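You operate a simulated robot arm through the tools that you are given. There is no shell and no other tool. Be economical: measure what you need, move in short steps, check, and stop when the job is done.

You run a simulated robot arm. Do the job below in one go: nothing can be reset, and whatever is moved stays where it is left.

TASK
Put the block from the reader into the found box and shut the lid.
Fine: leave the blue knob at NONE and the grey knob at OFF.

Only the result counts: the job must be done as asked and must still hold three seconds after the hand-in. Knocking over, shifting, dropping, spilling or breaking anything else fails it. A push-on lid holds only when it is set on centred and level and pressed home; a screw cap is set on level and turned clockwise until tight.

THE ROBOT
A 7-joint arm with a two-finger parallel gripper, fixed in place. Base frame: the origin is at the foot of the arm, x ahead of it, y to its left, z up. Readings come in m, degrees, newtons and seconds.
With the tool pointing down near the work surface it reaches from about 0.3 to 0.7 m from the base axis. Its first joint turns from -66.0 to 66.0 degrees. Payload 1.57 kg.
The tool frame sits at the grasp point between the pads (the TCP): z along the fingers, y along the line on which they close. The tips reach 0.03 m beyond it. Largest opening 0.11 m; finger width 0.024, thickness 0.012; the body of the gripper, 0.048 by 0.112 m, starts 0.078 m behind the TCP.
Orientation is told as [roll, pitch, yaw] about the base's x, y, z axes, in that order, counted from this pose: with the fingers straight down and closing along the base's y, the tool's x points along the base's -x, its y along +y and its z along -z.

THE INTERFACE
- The arm moves only by the tool step_arm. Its argument "deltas" is a list of rows, each a list of 7 numbers: the shift along the base's x, y, z in mm, then the turn, a rotation vector about the base's x, y, z in degrees, then the gripper command, from -1 (shut) to 1 (fully open), values between in proportion. In form: [[tx, ty, tz, rx, ry, rz, claw], ...]. A call has 1 to 20 rows; each row is the pose to reach, as a shift and turn from the pose commanded when the call began. Each row takes 0.2 s and may step no farther than 0.05 m and 8.6 degrees from the row before; otherwise, or with a gripper value out of range, the whole call is refused. A pose out of reach is approached as far as the arm can. The call stops where the force on the tool passes 40 N (or 10 N more than at its start, if that is more) or the arm is blocked; 0.2 s more then pass. Each finger travels about 0.108 m/s and halts on what it meets, pressing with about 43 N; the grip force reading is that of the motor and also rises with nothing between the fingers. The clock runs only during rows and for 0.2 s after the last one: add rows that repeat a pose to give the fingers time. It gives the time, the measured TCP pose, the force on the tool (base axes), the opening and the grip force at its end, in the units of the frame above (readings bear some noise), and new pictures: "pictures" is both (left out), scene, wrist or none.
- Cameras (640 x 400 px; columns grow to the right, rows downward): "scene" is fixed at [0.1741, -0.4067, 1.3941]; the picture's right is [0.65, -0.76, 0.00], its down [-0.52, -0.45, -0.73] and it looks along [0.55, 0.47, -0.69] (base axes); focal length 305 px, centre (320, 200). "wrist" rides on the gripper at [-0.036, 0, -0.08] in the tool frame; the picture's right is [0.00, -1.00, 0.00], its down [0.97, 0.00, -0.24] and it looks along [0.24, 0.00, 0.97] (tool axes); focal length 218 px, centre (320, 200). There is no depth. A picture from a camera that has moved, and an enlarged one, comes with that camera's place and axes in the base frame and with its lens.
- inspect(camera, box): a new picture of the part [left, top, right, bottom] of that camera's present view, enlarged. The clock stands still meanwhile.
- close_job(): hands the job in; it is judged then, once.

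Work in short steps. Places have to be worked out from the pictures, the camera data and where the tool is seen: move nearer, look again, correct. Check each grasp and each placing, and mend what went wrong. You have 120 turns and 150 pictures in all, those below and enlarged ones among them. Open the gripper and draw the arm clear of the work before you hand the job in, unless the task says otherwise; then end with one line.

The tools are called after "Request:" by a JSON object that holds its "api" and its "payload". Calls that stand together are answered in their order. step_arm: Moves the arm, as the interface text tells. Its arguments: {"type":"object","properties":{"deltas":{"type":"array","items":{"type":"array","items":{"type":"number"}}},"pictures":{"type":"string","enum":["both","scene","wrist","none"]}},"required":["deltas"]} The other tools are called the same way: inspect (camera, box) takes an enlarged picture of a part of a camera's view; close_job () hands the job in.

At the start:

```text
t: 0.0
eef_pos: [0.3382, 0.0723, 1.1419]
ee_rot: [0.1, 0.0, 0.0]
force: [-0.2, -0.1, 0.6]
finger_gap: 0.11
grip_force: 0.0
```

scene: 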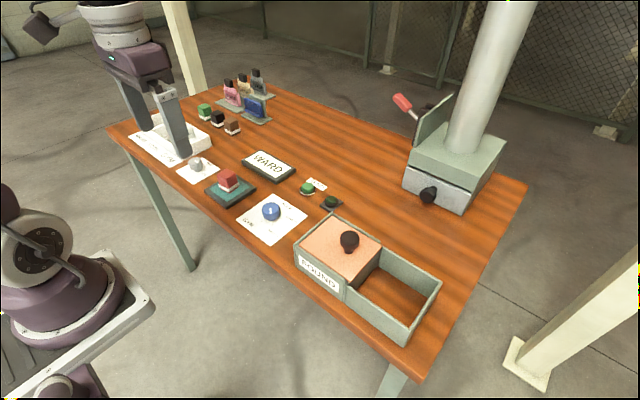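
wrist: 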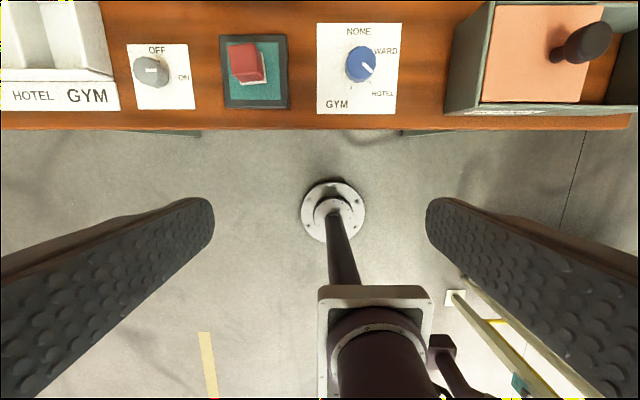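

I'll look closely at the box, the reader and the knobs before moving.

Request:
{"api": "inspect", "payload": {"camera": "scene", "box": [280, 200, 460, 350]}}

Request:
{"api": "inspect", "payload": {"camera": "scene", "box": [160, 130, 360, 250]}}

Request:
{"api": "inspect", "payload": {"camera": "wrist", "box": [100, 0, 420, 130]}}

Request:
{"api": "inspect", "payload": {"camera": "scene", "box": [380, 70, 530, 220]}}

Request:
{"api": "inspect", "payload": {"camera": "scene", "box": [120, 60, 290, 180]}}

```text
2.67 times, centred on (370, 275) of scene
camera zoom: at [0.1741, -0.4067, 1.3941], right [0.65, -0.76, 0.0], down [-0.52, -0.45, -0.73], along [0.55, 0.47, -0.69], focal length 814 px, centre (187, 0)
```

zoom: 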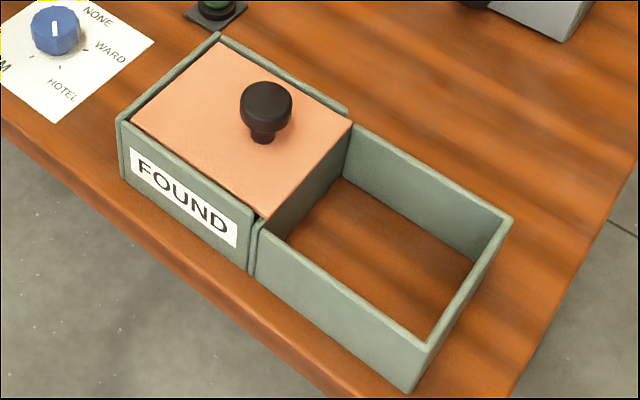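

```text
3.20 times, centred on (260, 190) of scene
camera zoom: at [0.1741, -0.4067, 1.3941], right [0.65, -0.76, 0.0], down [-0.52, -0.45, -0.73], along [0.55, 0.47, -0.69], focal length 977 px, centre (512, 232)
```

zoom: 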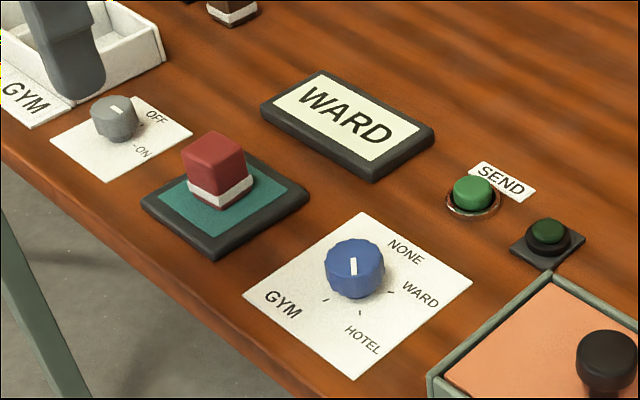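

```text
2.00 times, centred on (260, 65) of wrist
camera zoom: at [0.3732, 0.0725, 1.2221], right [0.0, -1.0, 0.0], down [-0.97, 0.0, 0.24], along [-0.24, 0.0, -0.97], focal length 436 px, centre (440, 470)
```

zoom: 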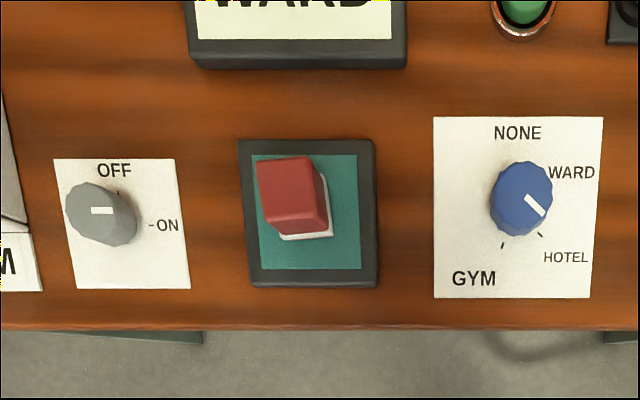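

```text
2.67 times, centred on (455, 145) of scene
camera zoom: at [0.1741, -0.4067, 1.3941], right [0.65, -0.76, 0.0], down [-0.52, -0.45, -0.73], along [0.55, 0.47, -0.69], focal length 814 px, centre (-40, 347)
```

zoom: 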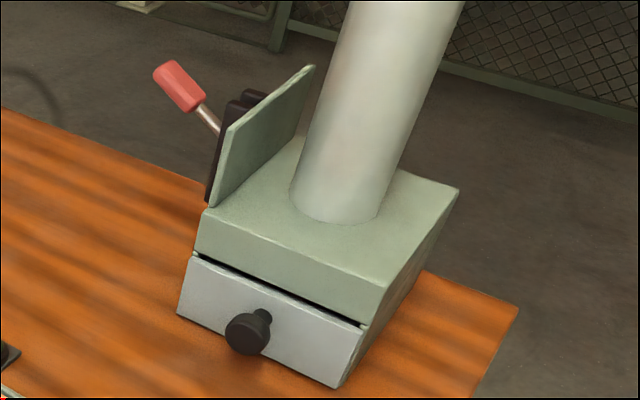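

```text
3.33 times, centred on (205, 120) of scene
camera zoom: at [0.1741, -0.4067, 1.3941], right [0.65, -0.76, 0.0], down [-0.52, -0.45, -0.73], along [0.55, 0.47, -0.69], focal length 1018 px, centre (703, 467)
```

zoom: 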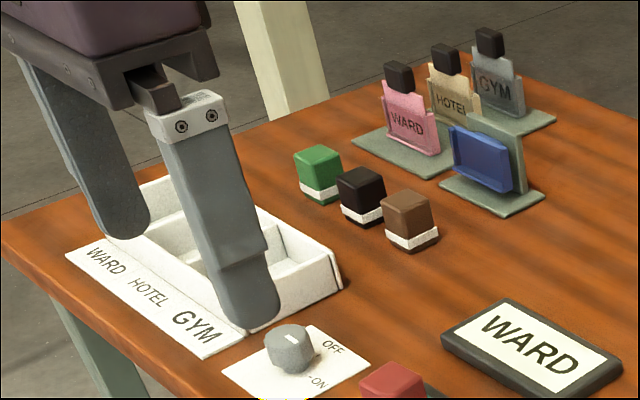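

Grey knob's mark appears to point at ON and blue at HOTEL, so both must be turned (counterclockwise from above). The lid looks like a sliding block. First I hover near the grey knob to measure it.

Request:
{"api": "step_arm", "payload": {"deltas": [[20, 45, 0, 0, 0, 0, 1], [35, 90, -10, 0, 0, 0, 1], [50, 135, -30, 0, 0, 0, 1], [65, 180, -60, 0, 0, 0, 0.3], [80, 225, -90, 0, 0, 0, 0.3], [90, 250, -120, 0, 0, 0, 0.3], [90, 250, -120, 0, 0, 0, 0.3]], "pictures": "both"}}

```text
refused: row 3 steps farther than a row can; nothing moved
```

Request:
{"api": "step_arm", "payload": {"deltas": [[15, 40, -10, 0, 0, 0, 1], [30, 80, -25, 0, 0, 0, 1], [45, 120, -40, 0, 0, 0, 1], [60, 160, -60, 0, 0, 0, 0.3], [75, 200, -80, 0, 0, 0, 0.3], [85, 230, -105, 0, 0, 0, 0.3], [90, 250, -120, 0, 0, 0, 0.3], [90, 250, -120, 0, 0, 0, 0.3]], "pictures": "both"}}

```text
t: 1.8
eef_pos: [0.428, 0.3211, 1.0241]
ee_rot: [0.0, 0.0, 0.0]
force: [0.2, -1.1, -0.9]
finger_gap: 0.0715
grip_force: 0.1
camera wrist: at [0.4636, 0.3222, 1.1037], right [0.0, -1.0, 0.0], down [-0.97, 0.0, 0.24], along [-0.24, 0.0, -0.97], focal length 218 px, centre (320, 200)
```

scene: 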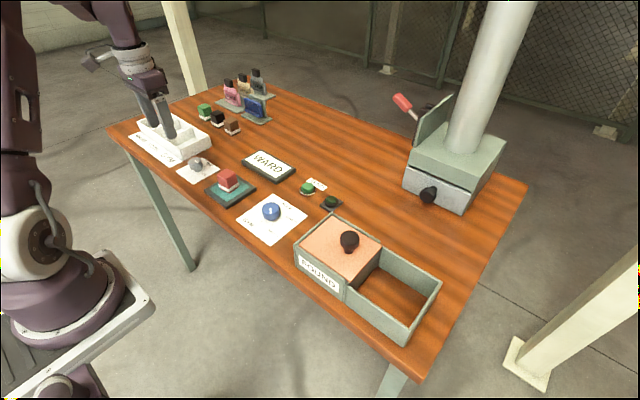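
wrist: 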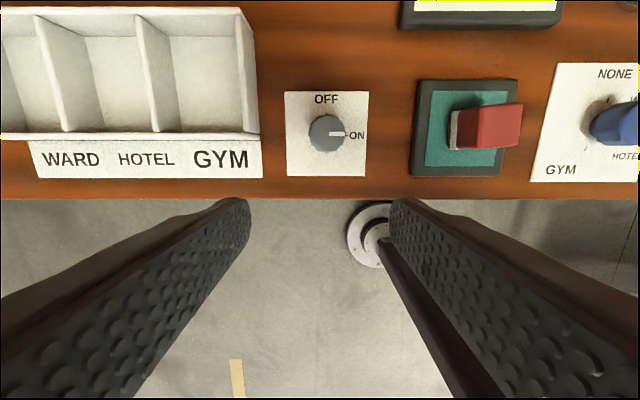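

Corrected geometry: grey knob at about (0.479, 0.316). I move over it, turned to yaw −45°, and descend to just above it.

Request:
{"api": "step_arm", "payload": {"deltas": [[20, 0, 0, 0, 0, -8, 0.3], [40, -5, -10, 0, 0, -16, 0.3], [51, -6, -20, 0, 0, -24, 0.3], [51, -6, -40, 0, 0, -32, 0.3], [51, -6, -60, 0, 0, -40, 0.3], [51, -6, -79, 0, 0, -45, 0.3], [51, -6, -79, 0, 0, -45, 0.3]], "pictures": "both"}}

```text
t: 3.4
eef_pos: [0.4794, 0.3171, 0.9429]
ee_rot: [0.0, 0.0, -45.2]
force: [0.0, 0.2, -0.6]
finger_gap: 0.0715
grip_force: 0.1
camera wrist: at [0.5042, 0.2916, 1.0231], right [-0.71, -0.71, 0.0], down [-0.69, 0.69, 0.24], along [-0.17, 0.17, -0.97], focal length 218 px, centre (320, 200)
```

scene: 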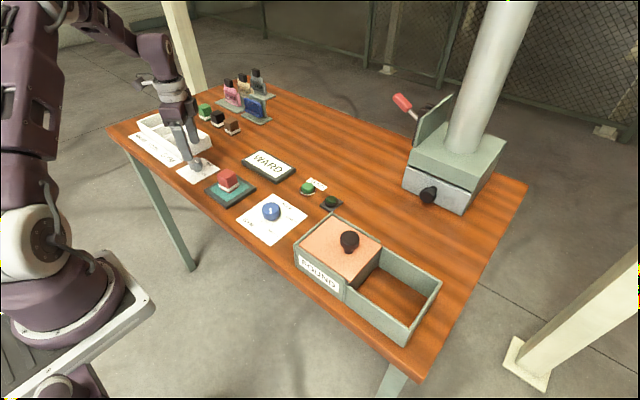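
wrist: 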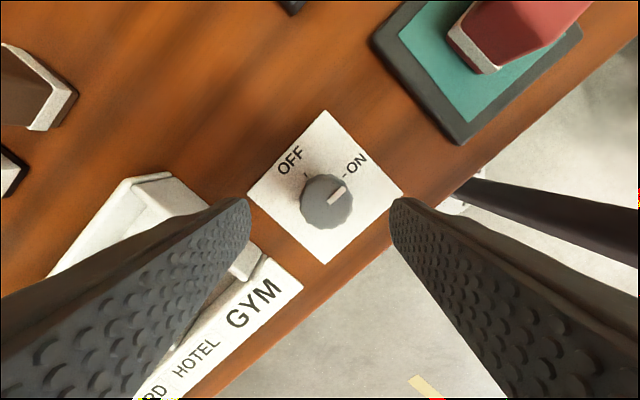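

Grey knob is about 5 mm off in x, so I correct and lower around it.

Request:
{"api": "step_arm", "payload": {"deltas": [[-5, -2, -15, 0, 0, 0, 0.3], [-5, -2, -32, 0, 0, 0, 0.3], [-5, -2, -46, 0, 0, 0, 0.3], [-5, -2, -46, 0, 0, 0, 0.3]], "pictures": "both"}}

Request:
{"api": "inspect", "payload": {"camera": "scene", "box": [140, 100, 260, 200]}}

```text
t: 4.4
eef_pos: [0.4734, 0.3142, 0.898]
ee_rot: [-0.1, 0.0, -45.0]
force: [-0.7, 0.3, 1.1]
finger_gap: 0.0714
grip_force: 0.0
camera wrist: at [0.4994, 0.2899, 0.978], right [-0.71, -0.71, 0.0], down [-0.69, 0.69, 0.24], along [-0.17, 0.17, -0.97], focal length 218 px, centre (320, 200)
```

scene: 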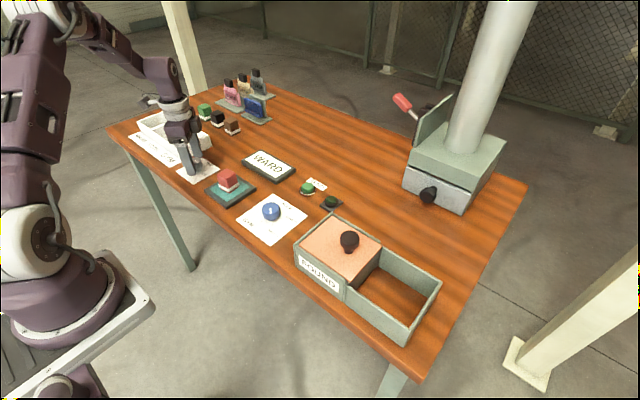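
wrist: 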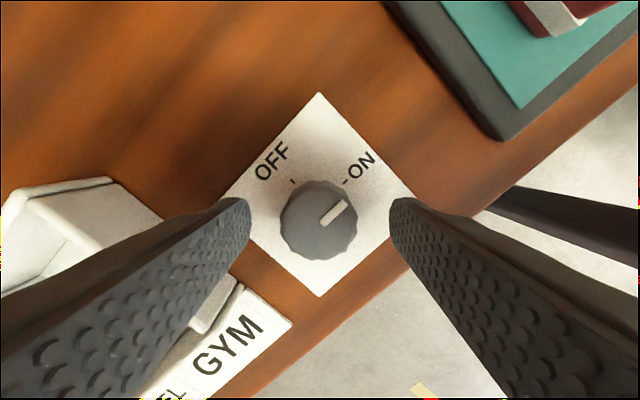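

```text
4.00 times, centred on (200, 150) of scene
camera zoom: at [0.1741, -0.4067, 1.3941], right [0.65, -0.76, 0.0], down [-0.52, -0.45, -0.73], along [0.55, 0.47, -0.69], focal length 1221 px, centre (800, 400)
```

zoom: 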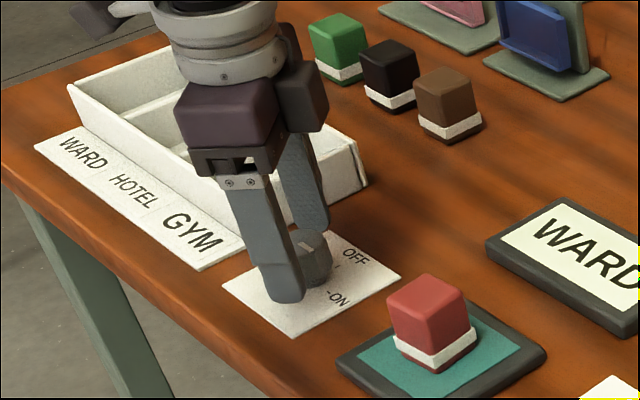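

Centred around the knob. Lower 4 mm more and close.

Request:
{"api": "step_arm", "payload": {"deltas": [[0, 0, -4, 0, 0, 0, 0.3], [0, 0, -4, 0, 0, 0, -0.2], [0, 0, -4, 0, 0, 0, -1], [0, 0, -4, 0, 0, 0, -1], [0, 0, -4, 0, 0, 0, -1]], "pictures": "wrist"}}

```text
t: 5.6
eef_pos: [0.4737, 0.3156, 0.8922]
ee_rot: [0.1, 0.0, -45.0]
force: [11.8, 10.2, -8.4]
finger_gap: 0.0349
grip_force: 41.8
camera wrist: at [0.4997, 0.2902, 0.9735], right [-0.71, -0.71, 0.0], down [-0.69, 0.69, 0.24], along [-0.17, 0.17, -0.97], focal length 218 px, centre (320, 200)
```

wrist: 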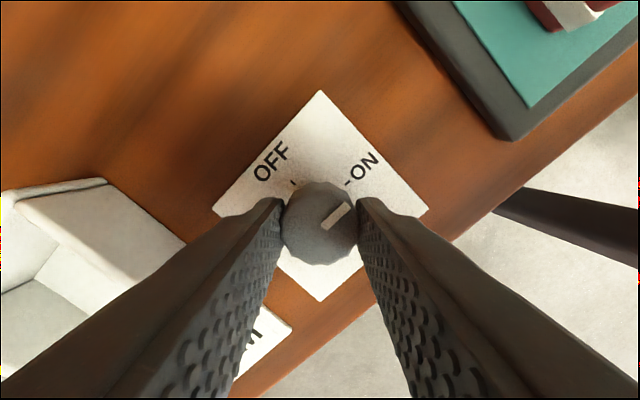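

Gripped (35 mm). Now rotate the knob ccw ~90°, relieving the side force by 1 mm.

Request:
{"api": "step_arm", "payload": {"deltas": [[1, 1, -4, 0, 0, 8, -1], [1, 1, -4, 0, 0, 16, -1], [1, 1, -4, 0, 0, 24, -1], [1, 1, -4, 0, 0, 32, -1], [1, 1, -4, 0, 0, 40, -1], [1, 1, -4, 0, 0, 48, -1], [1, 1, -4, 0, 0, 56, -1], [1, 1, -4, 0, 0, 64, -1], [1, 1, -4, 0, 0, 72, -1], [1, 1, -4, 0, 0, 80, -1], [1, 1, -4, 0, 0, 88, -1], [1, 1, -4, 0, 0, 91, -1]], "pictures": "wrist"}}

```text
t: 8.2
eef_pos: [0.4756, 0.3145, 0.8889]
ee_rot: [0.0, 0.0, 46.0]
force: [8.5, -7.4, 29.2]
finger_gap: 0.0348
grip_force: 41.8
camera wrist: at [0.4994, 0.3407, 0.9693], right [0.72, -0.69, 0.0], down [-0.67, -0.7, 0.24], along [-0.17, -0.17, -0.97], focal length 218 px, centre (320, 200)
```

wrist: 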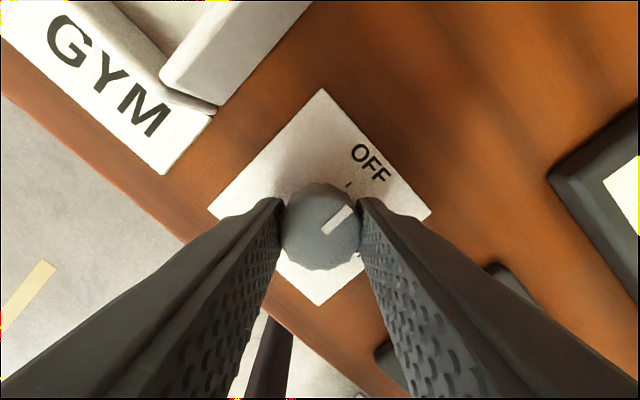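

The knob followed to OFF. I ease up slightly (pressing 29 N), open and rise to check.

Request:
{"api": "step_arm", "payload": {"deltas": [[0, 0, 5, 0, 0, 0, -1], [0, 0, 5, 0, 0, 0, 0.3], [0, 0, 5, 0, 0, 0, 0.3], [0, 0, 5, 0, 0, 0, 0.3], [0, 0, 35, 0, 0, 0, 0.3], [0, 0, 80, 0, 0, 0, 0.3], [0, 0, 110, 0, 0, -8, 0.3]], "pictures": "both"}}

Request:
{"api": "inspect", "payload": {"camera": "wrist", "box": [220, 80, 420, 280]}}

```text
t: 9.8
eef_pos: [0.4727, 0.3151, 0.9984]
ee_rot: [0.1, 0.0, 38.0]
force: [-0.1, 0.0, 0.6]
finger_gap: 0.0713
grip_force: 0.1
camera wrist: at [0.5024, 0.3377, 1.0788], right [0.62, -0.79, 0.0], down [-0.77, -0.6, 0.24], along [-0.19, -0.15, -0.97], focal length 218 px, centre (320, 200)
```

scene: 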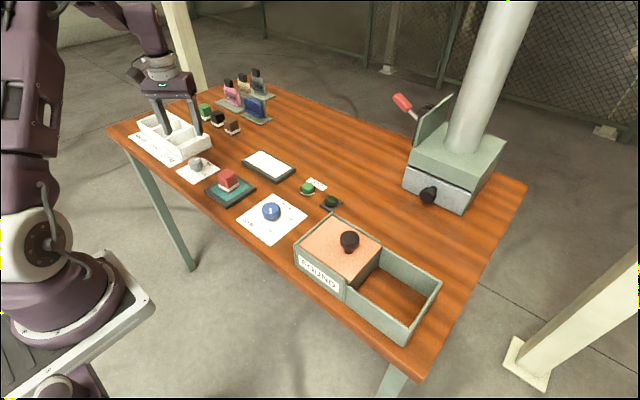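
wrist: 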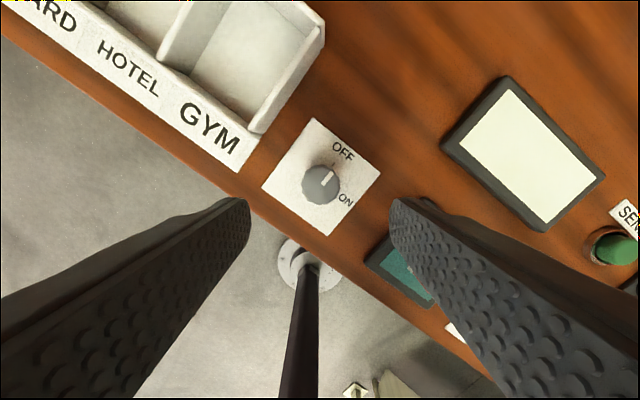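

```text
2.00 times, centred on (320, 180) of wrist
camera zoom: at [0.5024, 0.3377, 1.0788], right [0.62, -0.79, 0.0], down [-0.77, -0.6, 0.24], along [-0.19, -0.15, -0.97], focal length 436 px, centre (320, 240)
```

zoom: 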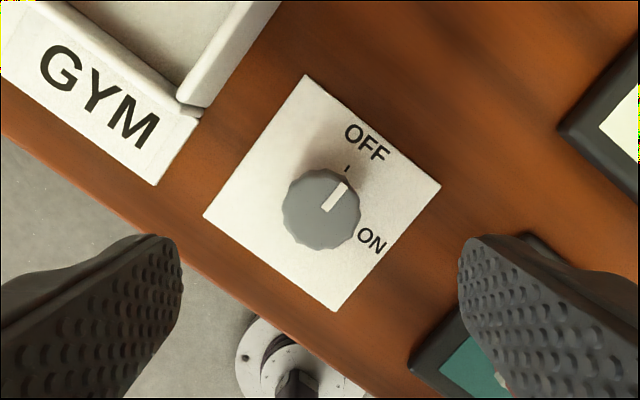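

Display went dark, so the grey switch is off; check its angle with a straight view (camera directly above, yaw 0).

Request:
{"api": "step_arm", "payload": {"deltas": [[-10, 0, 0, 0, 0, -8, 0.3], [-20, 0, 0, 0, 0, -16, 0.3], [-30, 0, 0, 0, 0, -24, 0.3], [-35, 0, 0, 0, 0, -32, 0.3], [-35, 0, 0, 0, 0, -38, 0.3], [-35, 0, 0, 0, 0, -38, 0.3]], "pictures": "none"}}

Request:
{"api": "inspect", "payload": {"camera": "wrist", "box": [260, 80, 380, 180]}}

```text
t: 11.2
eef_pos: [0.4389, 0.315, 0.9995]
ee_rot: [0.0, 0.0, -0.1]
force: [1.2, -0.8, 0.4]
finger_gap: 0.0714
grip_force: 0.1
```

```text
4.00 times, centred on (320, 130) of wrist
camera zoom: at [0.4752, 0.3154, 1.0795], right [0.0, -1.0, 0.0], down [-0.97, 0.0, 0.24], along [-0.24, 0.0, -0.97], focal length 873 px, centre (320, 480)
```

zoom: 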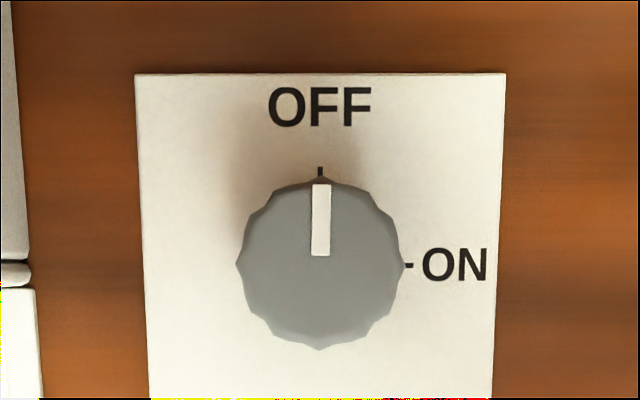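

Exactly at OFF. Now go over the blue knob and view it straight.

Request:
{"api": "step_arm", "payload": {"deltas": [[0, -45, 10, 0, 0, 0, 0.3], [0, -90, 10, 0, 0, 0, 0.3], [0, -135, 10, 0, 0, 0, 0.3], [0, -180, 10, 0, 0, 0, 0.3], [5, -225, 10, 0, 0, 0, 0.3], [10, -265, 10, 0, 0, 0, 0.3], [12, -300, 5, 0, 0, 0, 0.3], [12, -300, 0, 0, 0, 0, 0.3]], "pictures": "wrist"}}

Request:
{"api": "inspect", "payload": {"camera": "wrist", "box": [240, 60, 400, 200]}}

```text
t: 13.0
eef_pos: [0.4534, 0.0129, 0.9998]
ee_rot: [0.0, 0.0, 0.0]
force: [-0.8, -0.2, 0.4]
finger_gap: 0.0711
grip_force: 0.1
camera wrist: at [0.4884, 0.0142, 1.0797], right [0.0, -1.0, 0.0], down [-0.97, 0.0, 0.24], along [-0.24, 0.0, -0.97], focal length 218 px, centre (320, 200)
```

wrist: 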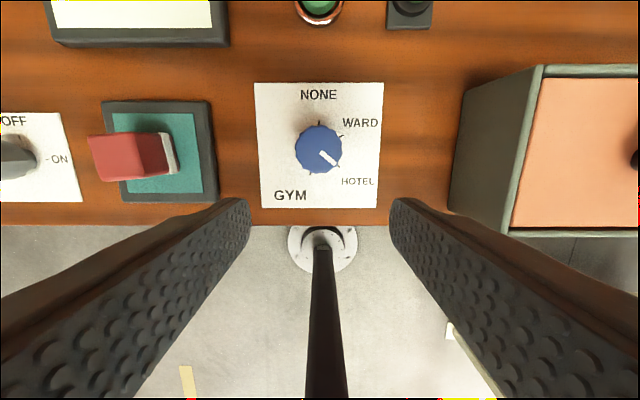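

```text
2.86 times, centred on (320, 130) of wrist
camera zoom: at [0.4884, 0.0142, 1.0797], right [0.0, -1.0, 0.0], down [-0.97, 0.0, 0.24], along [-0.24, 0.0, -0.97], focal length 624 px, centre (320, 400)
```

zoom: 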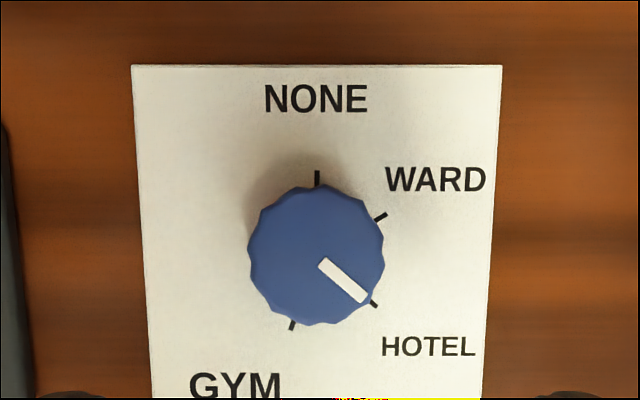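

Blue is at HOTEL, ~132° clockwise from NONE; knob centre ≈ (0.4857, 0.0154). Move over it with yaw −66° and descend around it.

Request:
{"api": "step_arm", "payload": {"deltas": [[10, 0, 0, 0, 0, -8, 0.3], [20, 0, 0, 0, 0, -16, 0.3], [33.5, 0, 0, 0, 0, -24, 0.3], [33.5, 0, -10, 0, 0, -32, 0.3], [33.5, 0, -20, 0, 0, -40, 0.3], [33.5, 0, -35, 0, 0, -48, 0.3], [33.5, 0, -50, 0, 0, -56, 0.3], [33.5, 0, -60, 0, 0, -64, 0.3], [33.5, 0, -75, 0, 0, -66, 0.3], [33.5, 0, -92, 0, 0, -66, 0.3], [33.5, 0, -104, 0, 0, -66, 0.3], [33.5, 0, -104, 0, 0, -66, 0.3]], "pictures": "wrist"}}

```text
t: 15.6
eef_pos: [0.4852, 0.0152, 0.8951]
ee_rot: [0.0, -0.1, -66.0]
force: [-0.1, 0.0, 0.2]
finger_gap: 0.0714
grip_force: 0.1
camera wrist: at [0.4993, -0.0167, 0.975], right [-0.91, -0.41, 0.0], down [-0.39, 0.89, 0.24], along [-0.1, 0.22, -0.97], focal length 218 px, centre (320, 200)
```

wrist: 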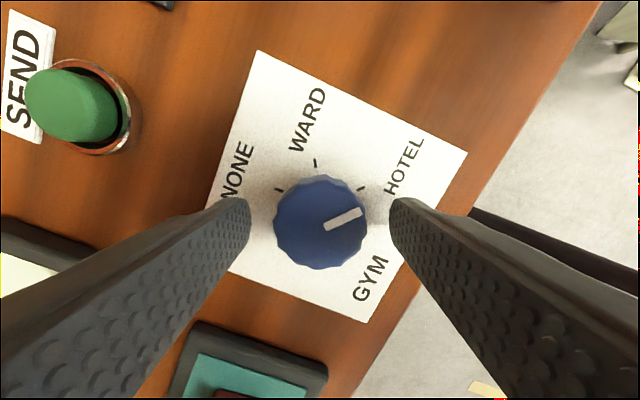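

Well centred. Close on the knob.

Request:
{"api": "step_arm", "payload": {"deltas": [[0, 0, -2, 0, 0, 0, -0.2], [0, 0, -2, 0, 0, 0, -1], [0, 0, -2, 0, 0, 0, -1], [0, 0, -2, 0, 0, 0, -1]], "pictures": "none"}}

```text
t: 16.6
eef_pos: [0.4846, 0.0158, 0.8933]
ee_rot: [0.0, 0.0, -66.1]
force: [0.7, 2.3, 9.7]
finger_gap: 0.0415
grip_force: 45.1
```

Gripped with little side force. Rotate +132°.

Request:
{"api": "step_arm", "payload": {"deltas": [[0, 0, 0, 0, 0, 8, -1], [0, 0, 0, 0, 0, 16, -1], [0, 0, 0, 0, 0, 24, -1], [0, 0, 0, 0, 0, 32, -1], [0, 0, 0, 0, 0, 40, -1], [0, 0, 0, 0, 0, 48, -1], [0, 0, 0, 0, 0, 56, -1], [0, 0, 0, 0, 0, 64, -1], [0, 0, 0, 0, 0, 72, -1], [0, 0, 0, 0, 0, 80, -1], [0, 0, 0, 0, 0, 88, -1], [0, 0, 0, 0, 0, 96, -1], [0, 0, 0, 0, 0, 104, -1], [0, 0, 0, 0, 0, 112, -1], [0, 0, 0, 0, 0, 120, -1], [0, 0, 0, 0, 0, 128, -1], [0, 0, 0, 0, 0, 132, -1], [0, 0, 0, 0, 0, 132, -1]], "pictures": "wrist"}}

```text
t: 20.4
eef_pos: [0.4848, 0.0142, 0.8926]
ee_rot: [0.0, -0.1, 66.0]
force: [0.1, -8.3, 6.9]
finger_gap: 0.0416
grip_force: 44.8
camera wrist: at [0.4993, 0.0479, 0.9734], right [0.91, -0.41, 0.0], down [-0.39, -0.89, 0.24], along [-0.1, -0.22, -0.97], focal length 218 px, centre (320, 200)
```

wrist: 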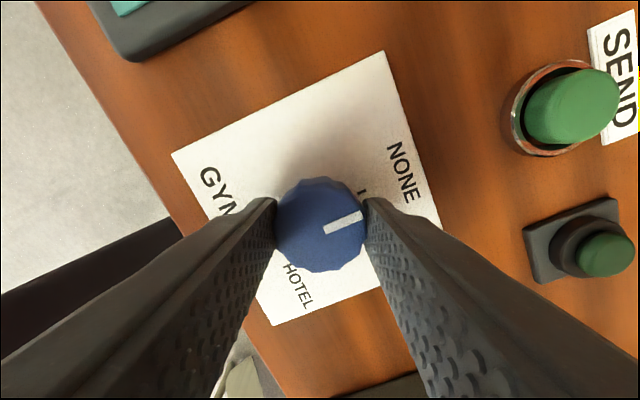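

Knob followed. Open, rise, unwind to yaw 0 and check it from straight above.

Request:
{"api": "step_arm", "payload": {"deltas": [[0, 0, 0, 0, 0, 0, 0.3], [0, 0, 0, 0, 0, 0, 0.3], [0, 0, 0, 0, 0, 0, 0.3], [0, 0, 40, 0, 0, 0, 0.3], [0, 0, 80, 0, 0, -8, 0.3], [0, 0, 107, 0, 0, -16, 0.3], [-10, 0, 107, 0, 0, -24, 0.3], [-20, 0, 107, 0, 0, -32, 0.3], [-30, 0, 107, 0, 0, -40, 0.3], [-35, 0, 107, 0, 0, -48, 0.3], [-35, 0, 107, 0, 0, -56, 0.3], [-35, 0, 107, 0, 0, -64, 0.3], [-35, 0, 107, 0, 0, -66, 0.3]], "pictures": "none"}}

Request:
{"api": "inspect", "payload": {"camera": "wrist", "box": [240, 60, 400, 200]}}

```text
t: 23.2
eef_pos: [0.4506, 0.0142, 1.0005]
ee_rot: [0.0, 0.0, -0.2]
force: [-0.2, -1.7, 0.5]
finger_gap: 0.0716
grip_force: 0.1
```

```text
2.86 times, centred on (320, 130) of wrist
camera zoom: at [0.4861, 0.0153, 1.0801], right [0.0, -1.0, 0.0], down [-0.97, 0.0, 0.24], along [-0.24, 0.0, -0.97], focal length 624 px, centre (320, 400)
```

zoom: 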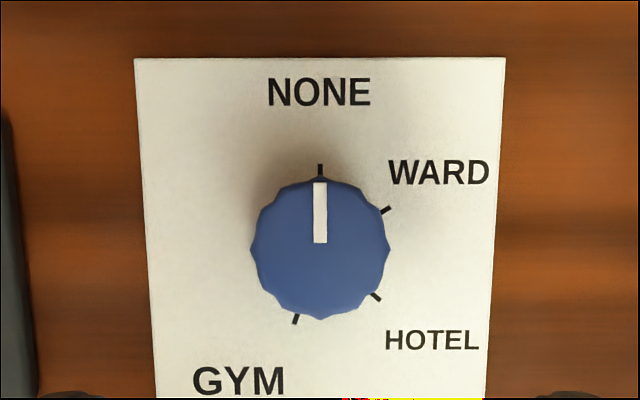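

Blue is at NONE. Now view the found box from above.

Request:
{"api": "step_arm", "payload": {"deltas": [[0, -30, 30, 0, 0, 0, 0.3], [0, -65, 60, 0, 0, 0, 0.3], [0, -100, 90, 0, 0, 0, 0.3], [0, -145, 110, 0, 0, 0, 0.3], [0, -190, 120, 0, 0, 0, 0.3], [0, -225, 120, 0, 0, 0, 0.3], [0, -225, 120, 0, 0, 0, 0.3]], "pictures": "both"}}

```text
t: 24.8
eef_pos: [0.4522, -0.2115, 1.1182]
ee_rot: [0.0, 0.0, -0.1]
force: [0.4, -0.4, -0.3]
finger_gap: 0.0715
grip_force: 0.1
camera wrist: at [0.4871, -0.2105, 1.1986], right [0.0, -1.0, 0.0], down [-0.97, 0.0, 0.24], along [-0.24, 0.0, -0.97], focal length 218 px, centre (320, 200)
```

scene: 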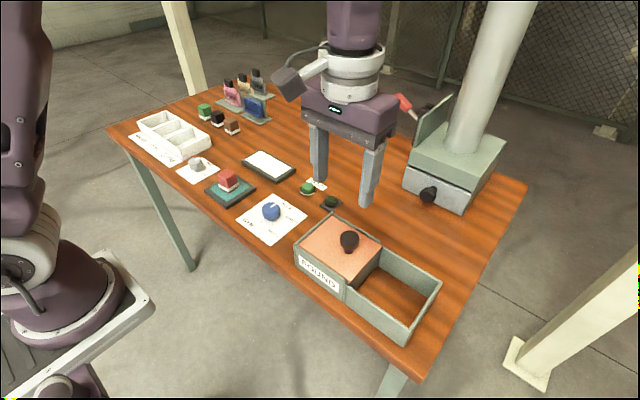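
wrist: 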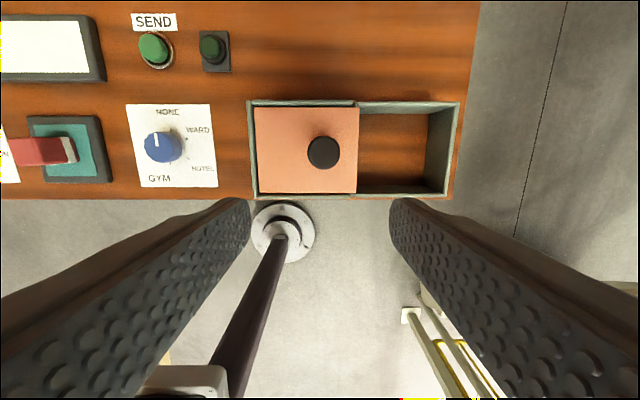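

Request:
{"api": "inspect", "payload": {"camera": "wrist", "box": [230, 80, 470, 220]}}

Request:
{"api": "inspect", "payload": {"camera": "scene", "box": [290, 200, 400, 300]}}

```text
2.67 times, centred on (350, 150) of wrist
camera zoom: at [0.4871, -0.2105, 1.1986], right [0.0, -1.0, 0.0], down [-0.97, 0.0, 0.24], along [-0.24, 0.0, -0.97], focal length 582 px, centre (240, 333)
```

zoom: 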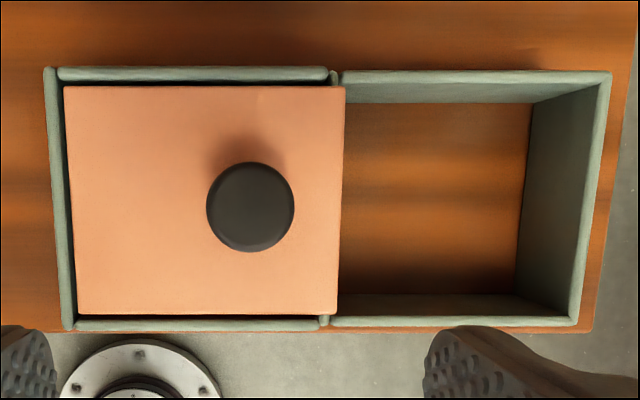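

```text
4.00 times, centred on (345, 250) of scene
camera zoom: at [0.1741, -0.4067, 1.3941], right [0.65, -0.76, 0.0], down [-0.52, -0.45, -0.73], along [0.55, 0.47, -0.69], focal length 1221 px, centre (220, 0)
```

zoom: 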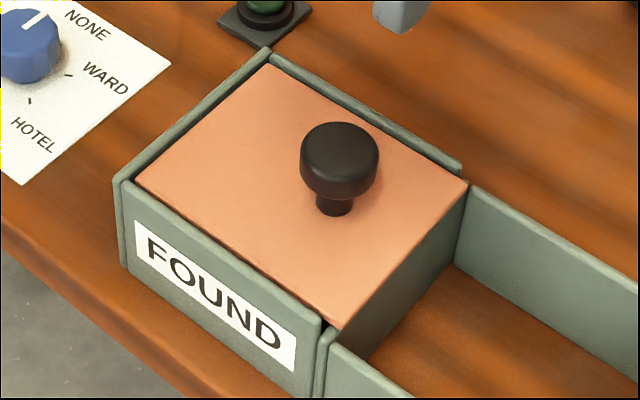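

Lid looks like a sliding cover with knob at about (0.479, −0.217), cap top z ≈ 0.96. Move above it and look.

Request:
{"api": "step_arm", "payload": {"deltas": [[14, -4, -40, 0, 0, 0, 0.3], [28, -7, -80, 0, 0, 0, 0.3], [28, -7, -115, 0, 0, 0, 0.3], [28, -7, -115, 0, 0, 0, 0.3]], "pictures": "both"}}

```text
t: 25.8
eef_pos: [0.4773, -0.2171, 1.0034]
ee_rot: [0.0, 0.0, -0.1]
force: [-0.3, 0.2, 0.1]
finger_gap: 0.0714
grip_force: 0.1
camera wrist: at [0.5136, -0.2173, 1.0835], right [0.0, -1.0, 0.0], down [-0.97, 0.0, 0.24], along [-0.24, 0.0, -0.97], focal length 218 px, centre (320, 200)
```

scene: 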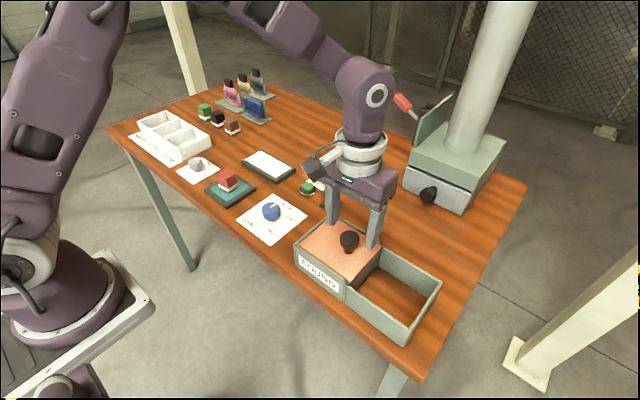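
wrist: 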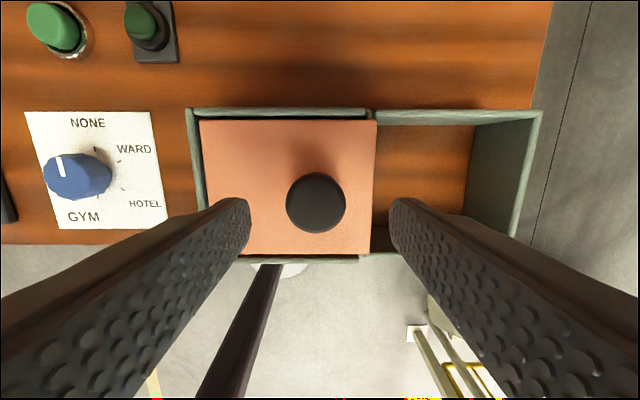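

Centre is ~3 mm further in x. Correct, descend around the knob and close.

Request:
{"api": "step_arm", "payload": {"deltas": [[3, 1.5, -20, 0, 0, 0, 0.2], [3, 1.5, -38, 0, 0, 0, 0.0], [3, 1.5, -38, 0, 0, 0, -0.3], [3, 1.5, -38, 0, 0, 0, -1], [3, 1.5, -38, 0, 0, 0, -1]], "pictures": "both"}}

```text
t: 27.0
eef_pos: [0.4817, -0.216, 0.9672]
ee_rot: [-0.1, 0.0, -0.1]
force: [1.8, 0.2, -1.7]
finger_gap: 0.0353
grip_force: 42.2
camera wrist: at [0.5173, -0.215, 1.0467], right [0.0, -1.0, 0.0], down [-0.97, 0.0, 0.24], along [-0.24, 0.0, -0.97], focal length 218 px, centre (320, 200)
```

scene: 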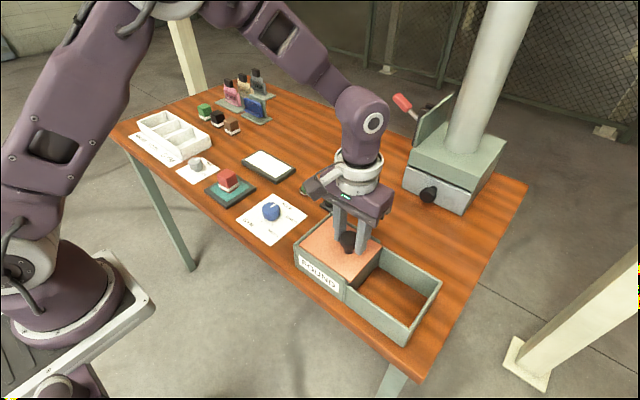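
wrist: 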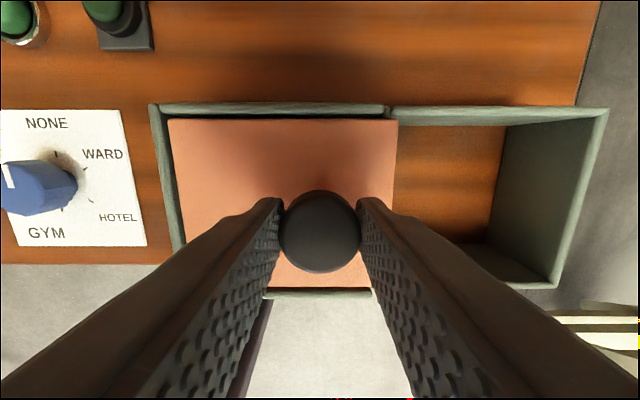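

Knob gripped. Pull gently 10 mm toward −y to test whether the lid slides.

Request:
{"api": "step_arm", "payload": {"deltas": [[0, -4, 0, 0, 0, 0, -1], [0, -8, 0, 0, 0, 0, -1], [0, -12, 0, 0, 0, 0, -1], [0, -12, 0, 0, 0, 0, -1]], "pictures": "wrist"}}

```text
t: 28.0
eef_pos: [0.4811, -0.2277, 0.9664]
ee_rot: [0.0, -0.1, 0.1]
force: [11.2, 0.2, -0.1]
finger_gap: 0.0357
grip_force: 42.3
camera wrist: at [0.5171, -0.2275, 1.0468], right [0.0, -1.0, 0.0], down [-0.97, 0.0, 0.24], along [-0.24, 0.0, -0.97], focal length 218 px, centre (320, 200)
```

wrist: 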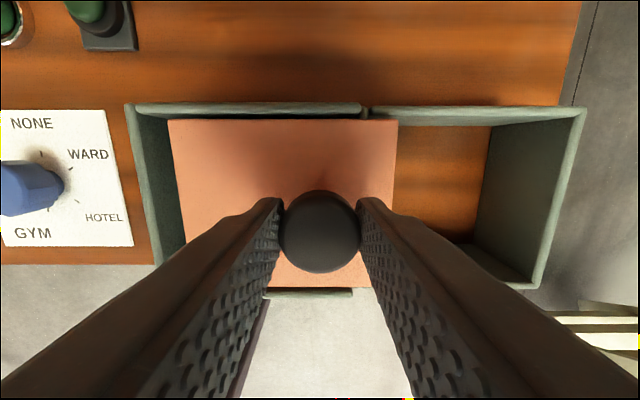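

It slides freely. Continue pulling, shifting 1 mm in x to ease the lateral force.

Request:
{"api": "step_arm", "payload": {"deltas": [[1, -12, 0, 0, 0, 0, -1], [1, -24, 0, 0, 0, 0, -1], [1, -36, 0, 0, 0, 0, -1], [1, -48, 0, 0, 0, 0, -1], [1, -60, 0, 0, 0, 0, -1], [1, -72, 0, 0, 0, 0, -1], [1, -84, 0, 0, 0, 0, -1], [1, -92, 0, 0, 0, 0, -1], [1, -96, 0, 0, 0, 0, -1], [1, -96, 0, 0, 0, 0, -1]], "pictures": "both"}}

```text
t: 30.2
eef_pos: [0.4812, -0.3241, 0.9666]
ee_rot: [0.1, 0.1, 0.0]
force: [1.2, -0.5, -23.9]
finger_gap: 0.0354
grip_force: 42.8
camera wrist: at [0.5173, -0.3232, 1.0467], right [0.0, -1.0, 0.0], down [-0.97, 0.0, 0.24], along [-0.24, 0.0, -0.97], focal length 218 px, centre (320, 200)
```

scene: 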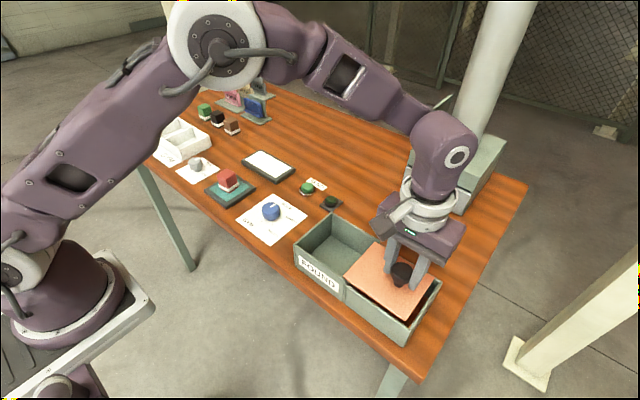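
wrist: 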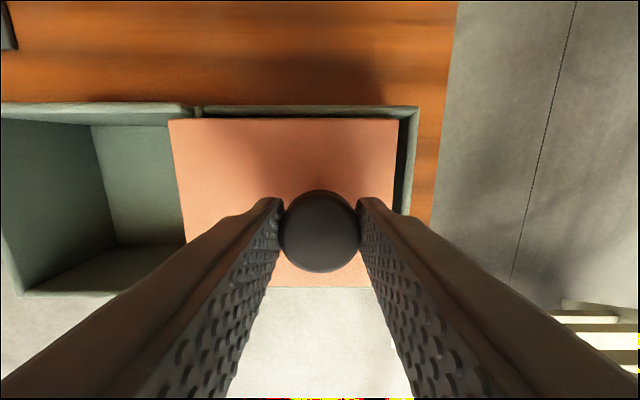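

The box is open. A −24 N z force appeared; inspect how the lid is supported before releasing.

Request:
{"api": "inspect", "payload": {"camera": "scene", "box": [285, 200, 450, 350]}}

Request:
{"api": "inspect", "payload": {"camera": "wrist", "box": [0, 80, 450, 310]}}

```text
2.67 times, centred on (368, 275) of scene
camera zoom: at [0.1745, -0.4069, 1.394], right [0.65, -0.76, 0.0], down [-0.52, -0.45, -0.73], along [0.55, 0.47, -0.69], focal length 814 px, centre (193, 0)
```

zoom: 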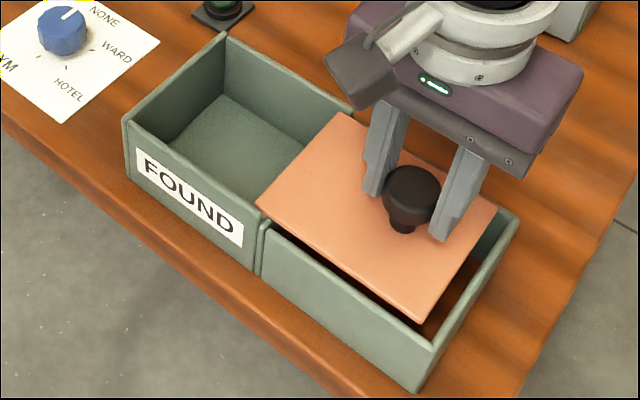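

```text
1.42 times, centred on (225, 195) of wrist
camera zoom: at [0.5173, -0.3232, 1.0467], right [0.0, -1.0, 0.0], down [-0.97, 0.0, 0.24], along [-0.24, 0.0, -0.97], focal length 310 px, centre (455, 207)
```

zoom: 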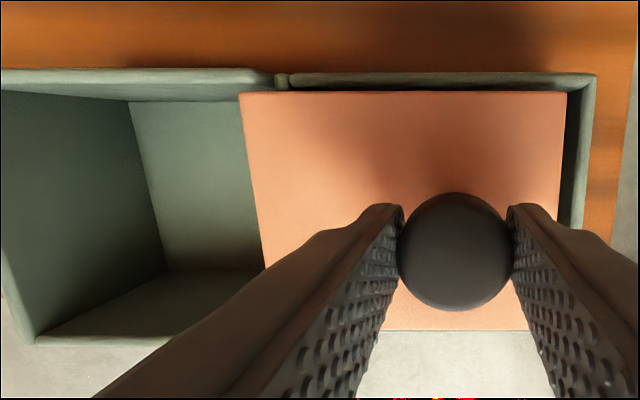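

Test if the lid is captive: raise 1.5 mm and read the force.

Request:
{"api": "step_arm", "payload": {"deltas": [[0, 0, 1.5, 0, 0, 0, -1], [0, 0, 1.5, 0, 0, 0, -1]], "pictures": "none"}}

Request:
{"api": "step_arm", "payload": {"deltas": [[0, 0, -1.5, 0, 0, 0, -1], [0, 0, -2.5, 0, 0, 0, -1], [0, 0, -2.5, 0, 0, 0, -1]], "pictures": "none"}}

```text
t: 30.8
eef_pos: [0.4813, -0.3233, 0.9693]
ee_rot: [0.2, 0.2, 0.0]
force: [-0.3, 0.3, -38.9]
finger_gap: 0.0353
grip_force: 42.1
```

```text
t: 31.6
eef_pos: [0.4808, -0.3246, 0.9676]
ee_rot: [-0.2, 0.1, -0.1]
force: [-15.7, 0.1, 13.4]
finger_gap: 0.0352
grip_force: 42.2
```

Lid is captive on its rail (force grows with lift). Release, rise and go to view the red block on the reader.

Request:
{"api": "step_arm", "payload": {"deltas": [[0, 0, 0, 0, 0, 0, 0.2], [0, 0, 0, 0, 0, 0, 0.2], [0, 0, 0, 0, 0, 0, 0.2], [0, 0, 40, 0, 0, 0, 0.2], [0, 0, 80, 0, 0, 0, 0.2], [0, 45, 100, 0, 0, 0, 0.2], [0, 90, 100, 0, 0, 0, 0.2], [0, 135, 100, 0, 0, 0, 0.2], [0, 180, 100, 0, 0, 0, 0.2], [-10, 225, 100, 0, 0, 0, 0.2], [-20, 270, 100, 0, 0, 0, 0.2], [-30, 315, 100, 0, 0, 0, 0.2], [-35, 360, 100, 0, 0, 0, 0.2], [-35, 405, 90, 0, 0, 0, 0.2], [-35, 450, 80, 0, 0, 0, 0.2], [-35, 493, 80, 0, 0, 0, 0.2], [-35, 493, 80, 0, 0, 0, 0.2]], "pictures": "both"}}

Request:
{"api": "inspect", "payload": {"camera": "scene", "box": [285, 200, 450, 350]}}

Request:
{"api": "inspect", "payload": {"camera": "scene", "box": [195, 155, 265, 215]}}

Request:
{"api": "inspect", "payload": {"camera": "wrist", "box": [240, 60, 400, 200]}}

```text
t: 35.2
eef_pos: [0.4466, 0.1687, 1.0443]
ee_rot: [0.1, -0.1, 0.1]
force: [0.4, -0.1, 0.6]
finger_gap: 0.0659
grip_force: 0.0
camera wrist: at [0.4831, 0.1689, 1.1249], right [0.0, -1.0, 0.0], down [-0.97, 0.0, 0.24], along [-0.24, 0.0, -0.97], focal length 218 px, centre (320, 200)
```

scene: 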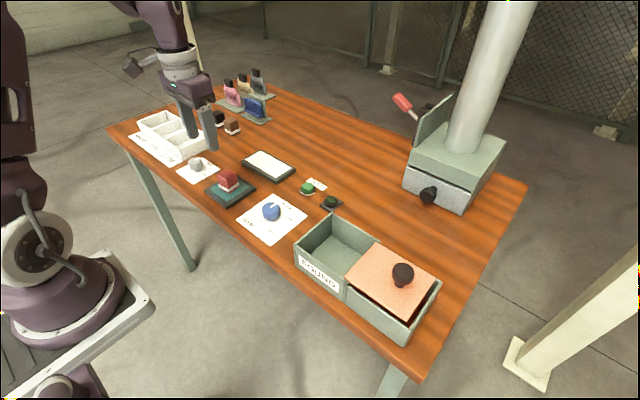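
wrist: 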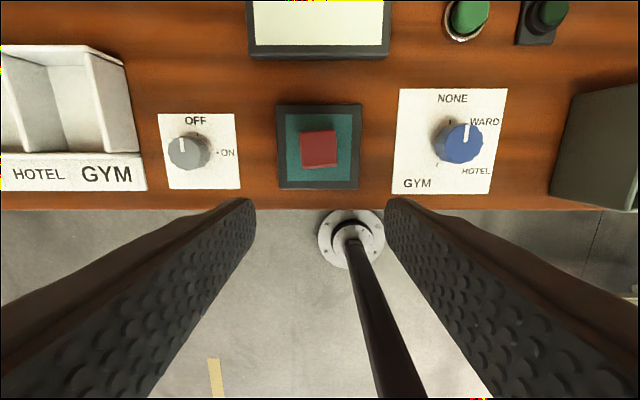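

```text
2.67 times, centred on (368, 275) of scene
camera zoom: at [0.1741, -0.4066, 1.3941], right [0.65, -0.76, 0.0], down [-0.52, -0.45, -0.73], along [0.55, 0.47, -0.69], focal length 814 px, centre (193, 0)
```

zoom: 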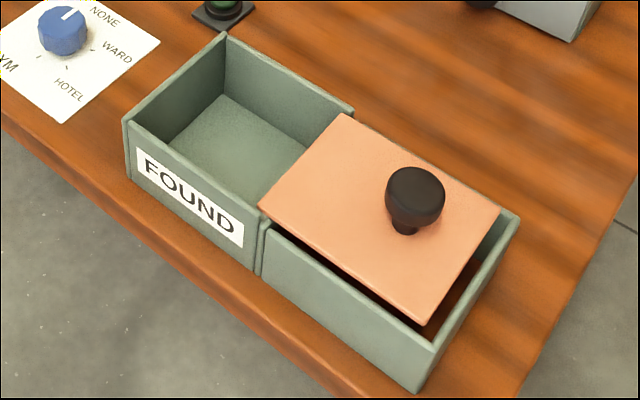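

```text
6.67 times, centred on (230, 185) of scene
camera zoom: at [0.1741, -0.4066, 1.3941], right [0.65, -0.76, 0.0], down [-0.52, -0.45, -0.73], along [0.55, 0.47, -0.69], focal length 2035 px, centre (920, 300)
```

zoom: 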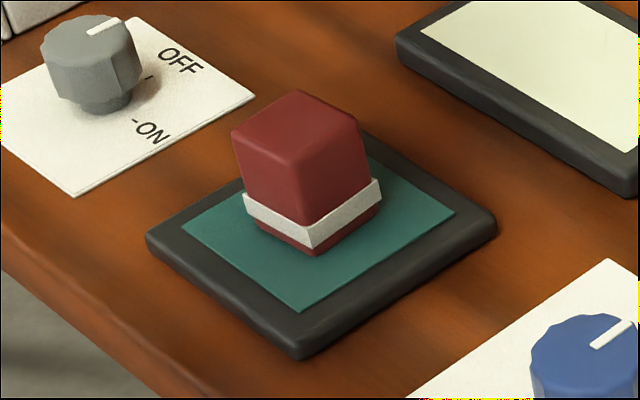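

```text
2.86 times, centred on (320, 130) of wrist
camera zoom: at [0.4831, 0.1689, 1.1249], right [0.0, -1.0, 0.0], down [-0.97, 0.0, 0.24], along [-0.24, 0.0, -0.97], focal length 624 px, centre (320, 400)
```

zoom: 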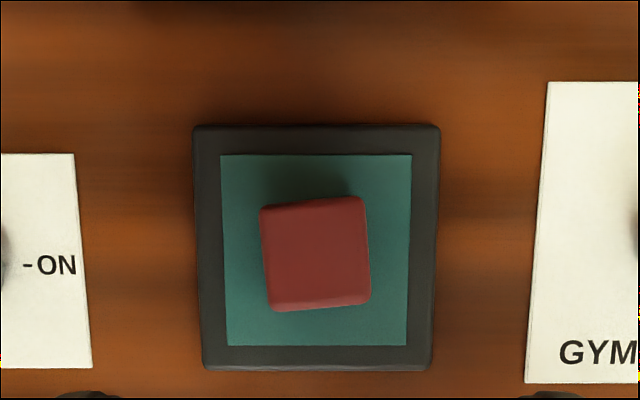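

Block at ≈(0.481, 0.170), yaw +5.5°, ~36 mm wide. Move over with that yaw and descend in two stages.

Request:
{"api": "step_arm", "payload": {"deltas": [[16, 0, -20, 0, 0, 3, 0.2], [33, 0, -50, 0, 0, 5.5, 0.2], [33, 0, -90, 0, 0, 5.5, 0.2], [33, 0, -105, 0, 0, 5.5, 0.2], [33, 0, -105, 0, 0, 5.5, 0.2]], "pictures": "wrist"}}

```text
t: 36.4
eef_pos: [0.4812, 0.1679, 0.9398]
ee_rot: [0.0, -0.1, 5.5]
force: [-0.4, 0.1, 0.3]
finger_gap: 0.0659
grip_force: 0.1
camera wrist: at [0.5165, 0.1726, 1.0205], right [0.1, -1.0, 0.0], down [-0.97, -0.09, 0.24], along [-0.24, -0.02, -0.97], focal length 218 px, centre (320, 200)
```

wrist: 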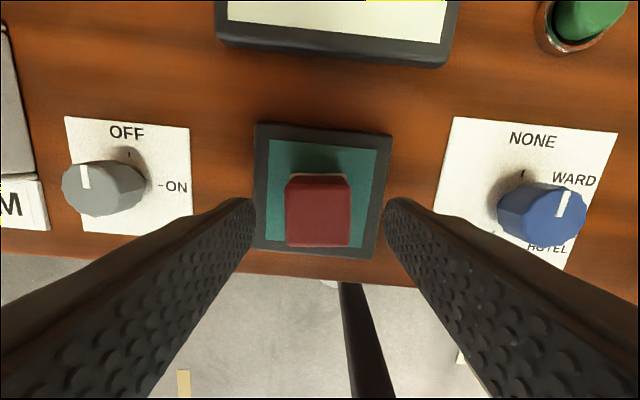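

Aligned. Descend and grasp the block.

Request:
{"api": "step_arm", "payload": {"deltas": [[0, 0, -20, 0, 0, 0, 0.2], [0, 0, -38, 0, 0, 0, 0.2], [0, 0, -38, 0, 0, 0, -0.2], [0, 0, -38, 0, 0, 0, -1], [0, 0, -38, 0, 0, 0, -1], [0, 0, -38, 0, 0, 0, -1]], "pictures": "both"}}

Request:
{"api": "inspect", "payload": {"camera": "scene", "box": [195, 145, 275, 215]}}

```text
t: 37.8
eef_pos: [0.4809, 0.1691, 0.9039]
ee_rot: [0.0, 0.0, 5.5]
force: [0.5, -0.5, 0.4]
finger_gap: 0.0347
grip_force: 42.2
camera wrist: at [0.5166, 0.1729, 0.9827], right [0.1, -1.0, 0.0], down [-0.97, -0.09, 0.24], along [-0.24, -0.02, -0.97], focal length 218 px, centre (320, 200)
```

scene: 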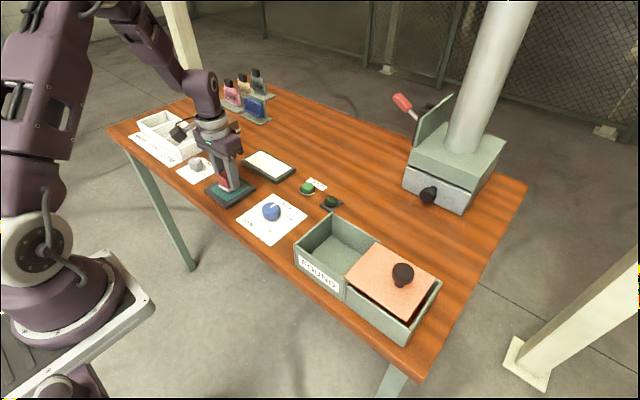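
wrist: 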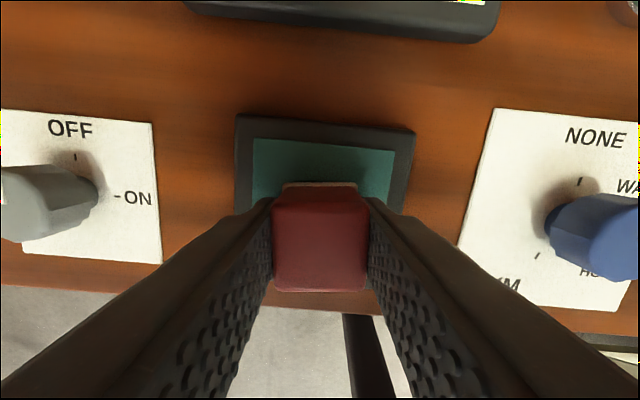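

```text
5.71 times, centred on (235, 180) of scene
camera zoom: at [0.1741, -0.4067, 1.3941], right [0.65, -0.76, 0.0], down [-0.52, -0.45, -0.73], along [0.55, 0.47, -0.69], focal length 1744 px, centre (806, 314)
```

zoom: 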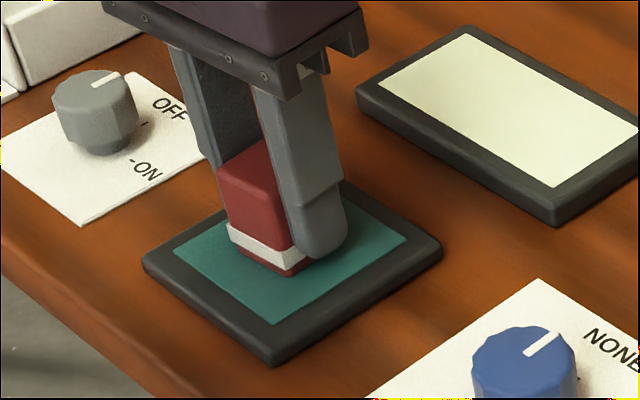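

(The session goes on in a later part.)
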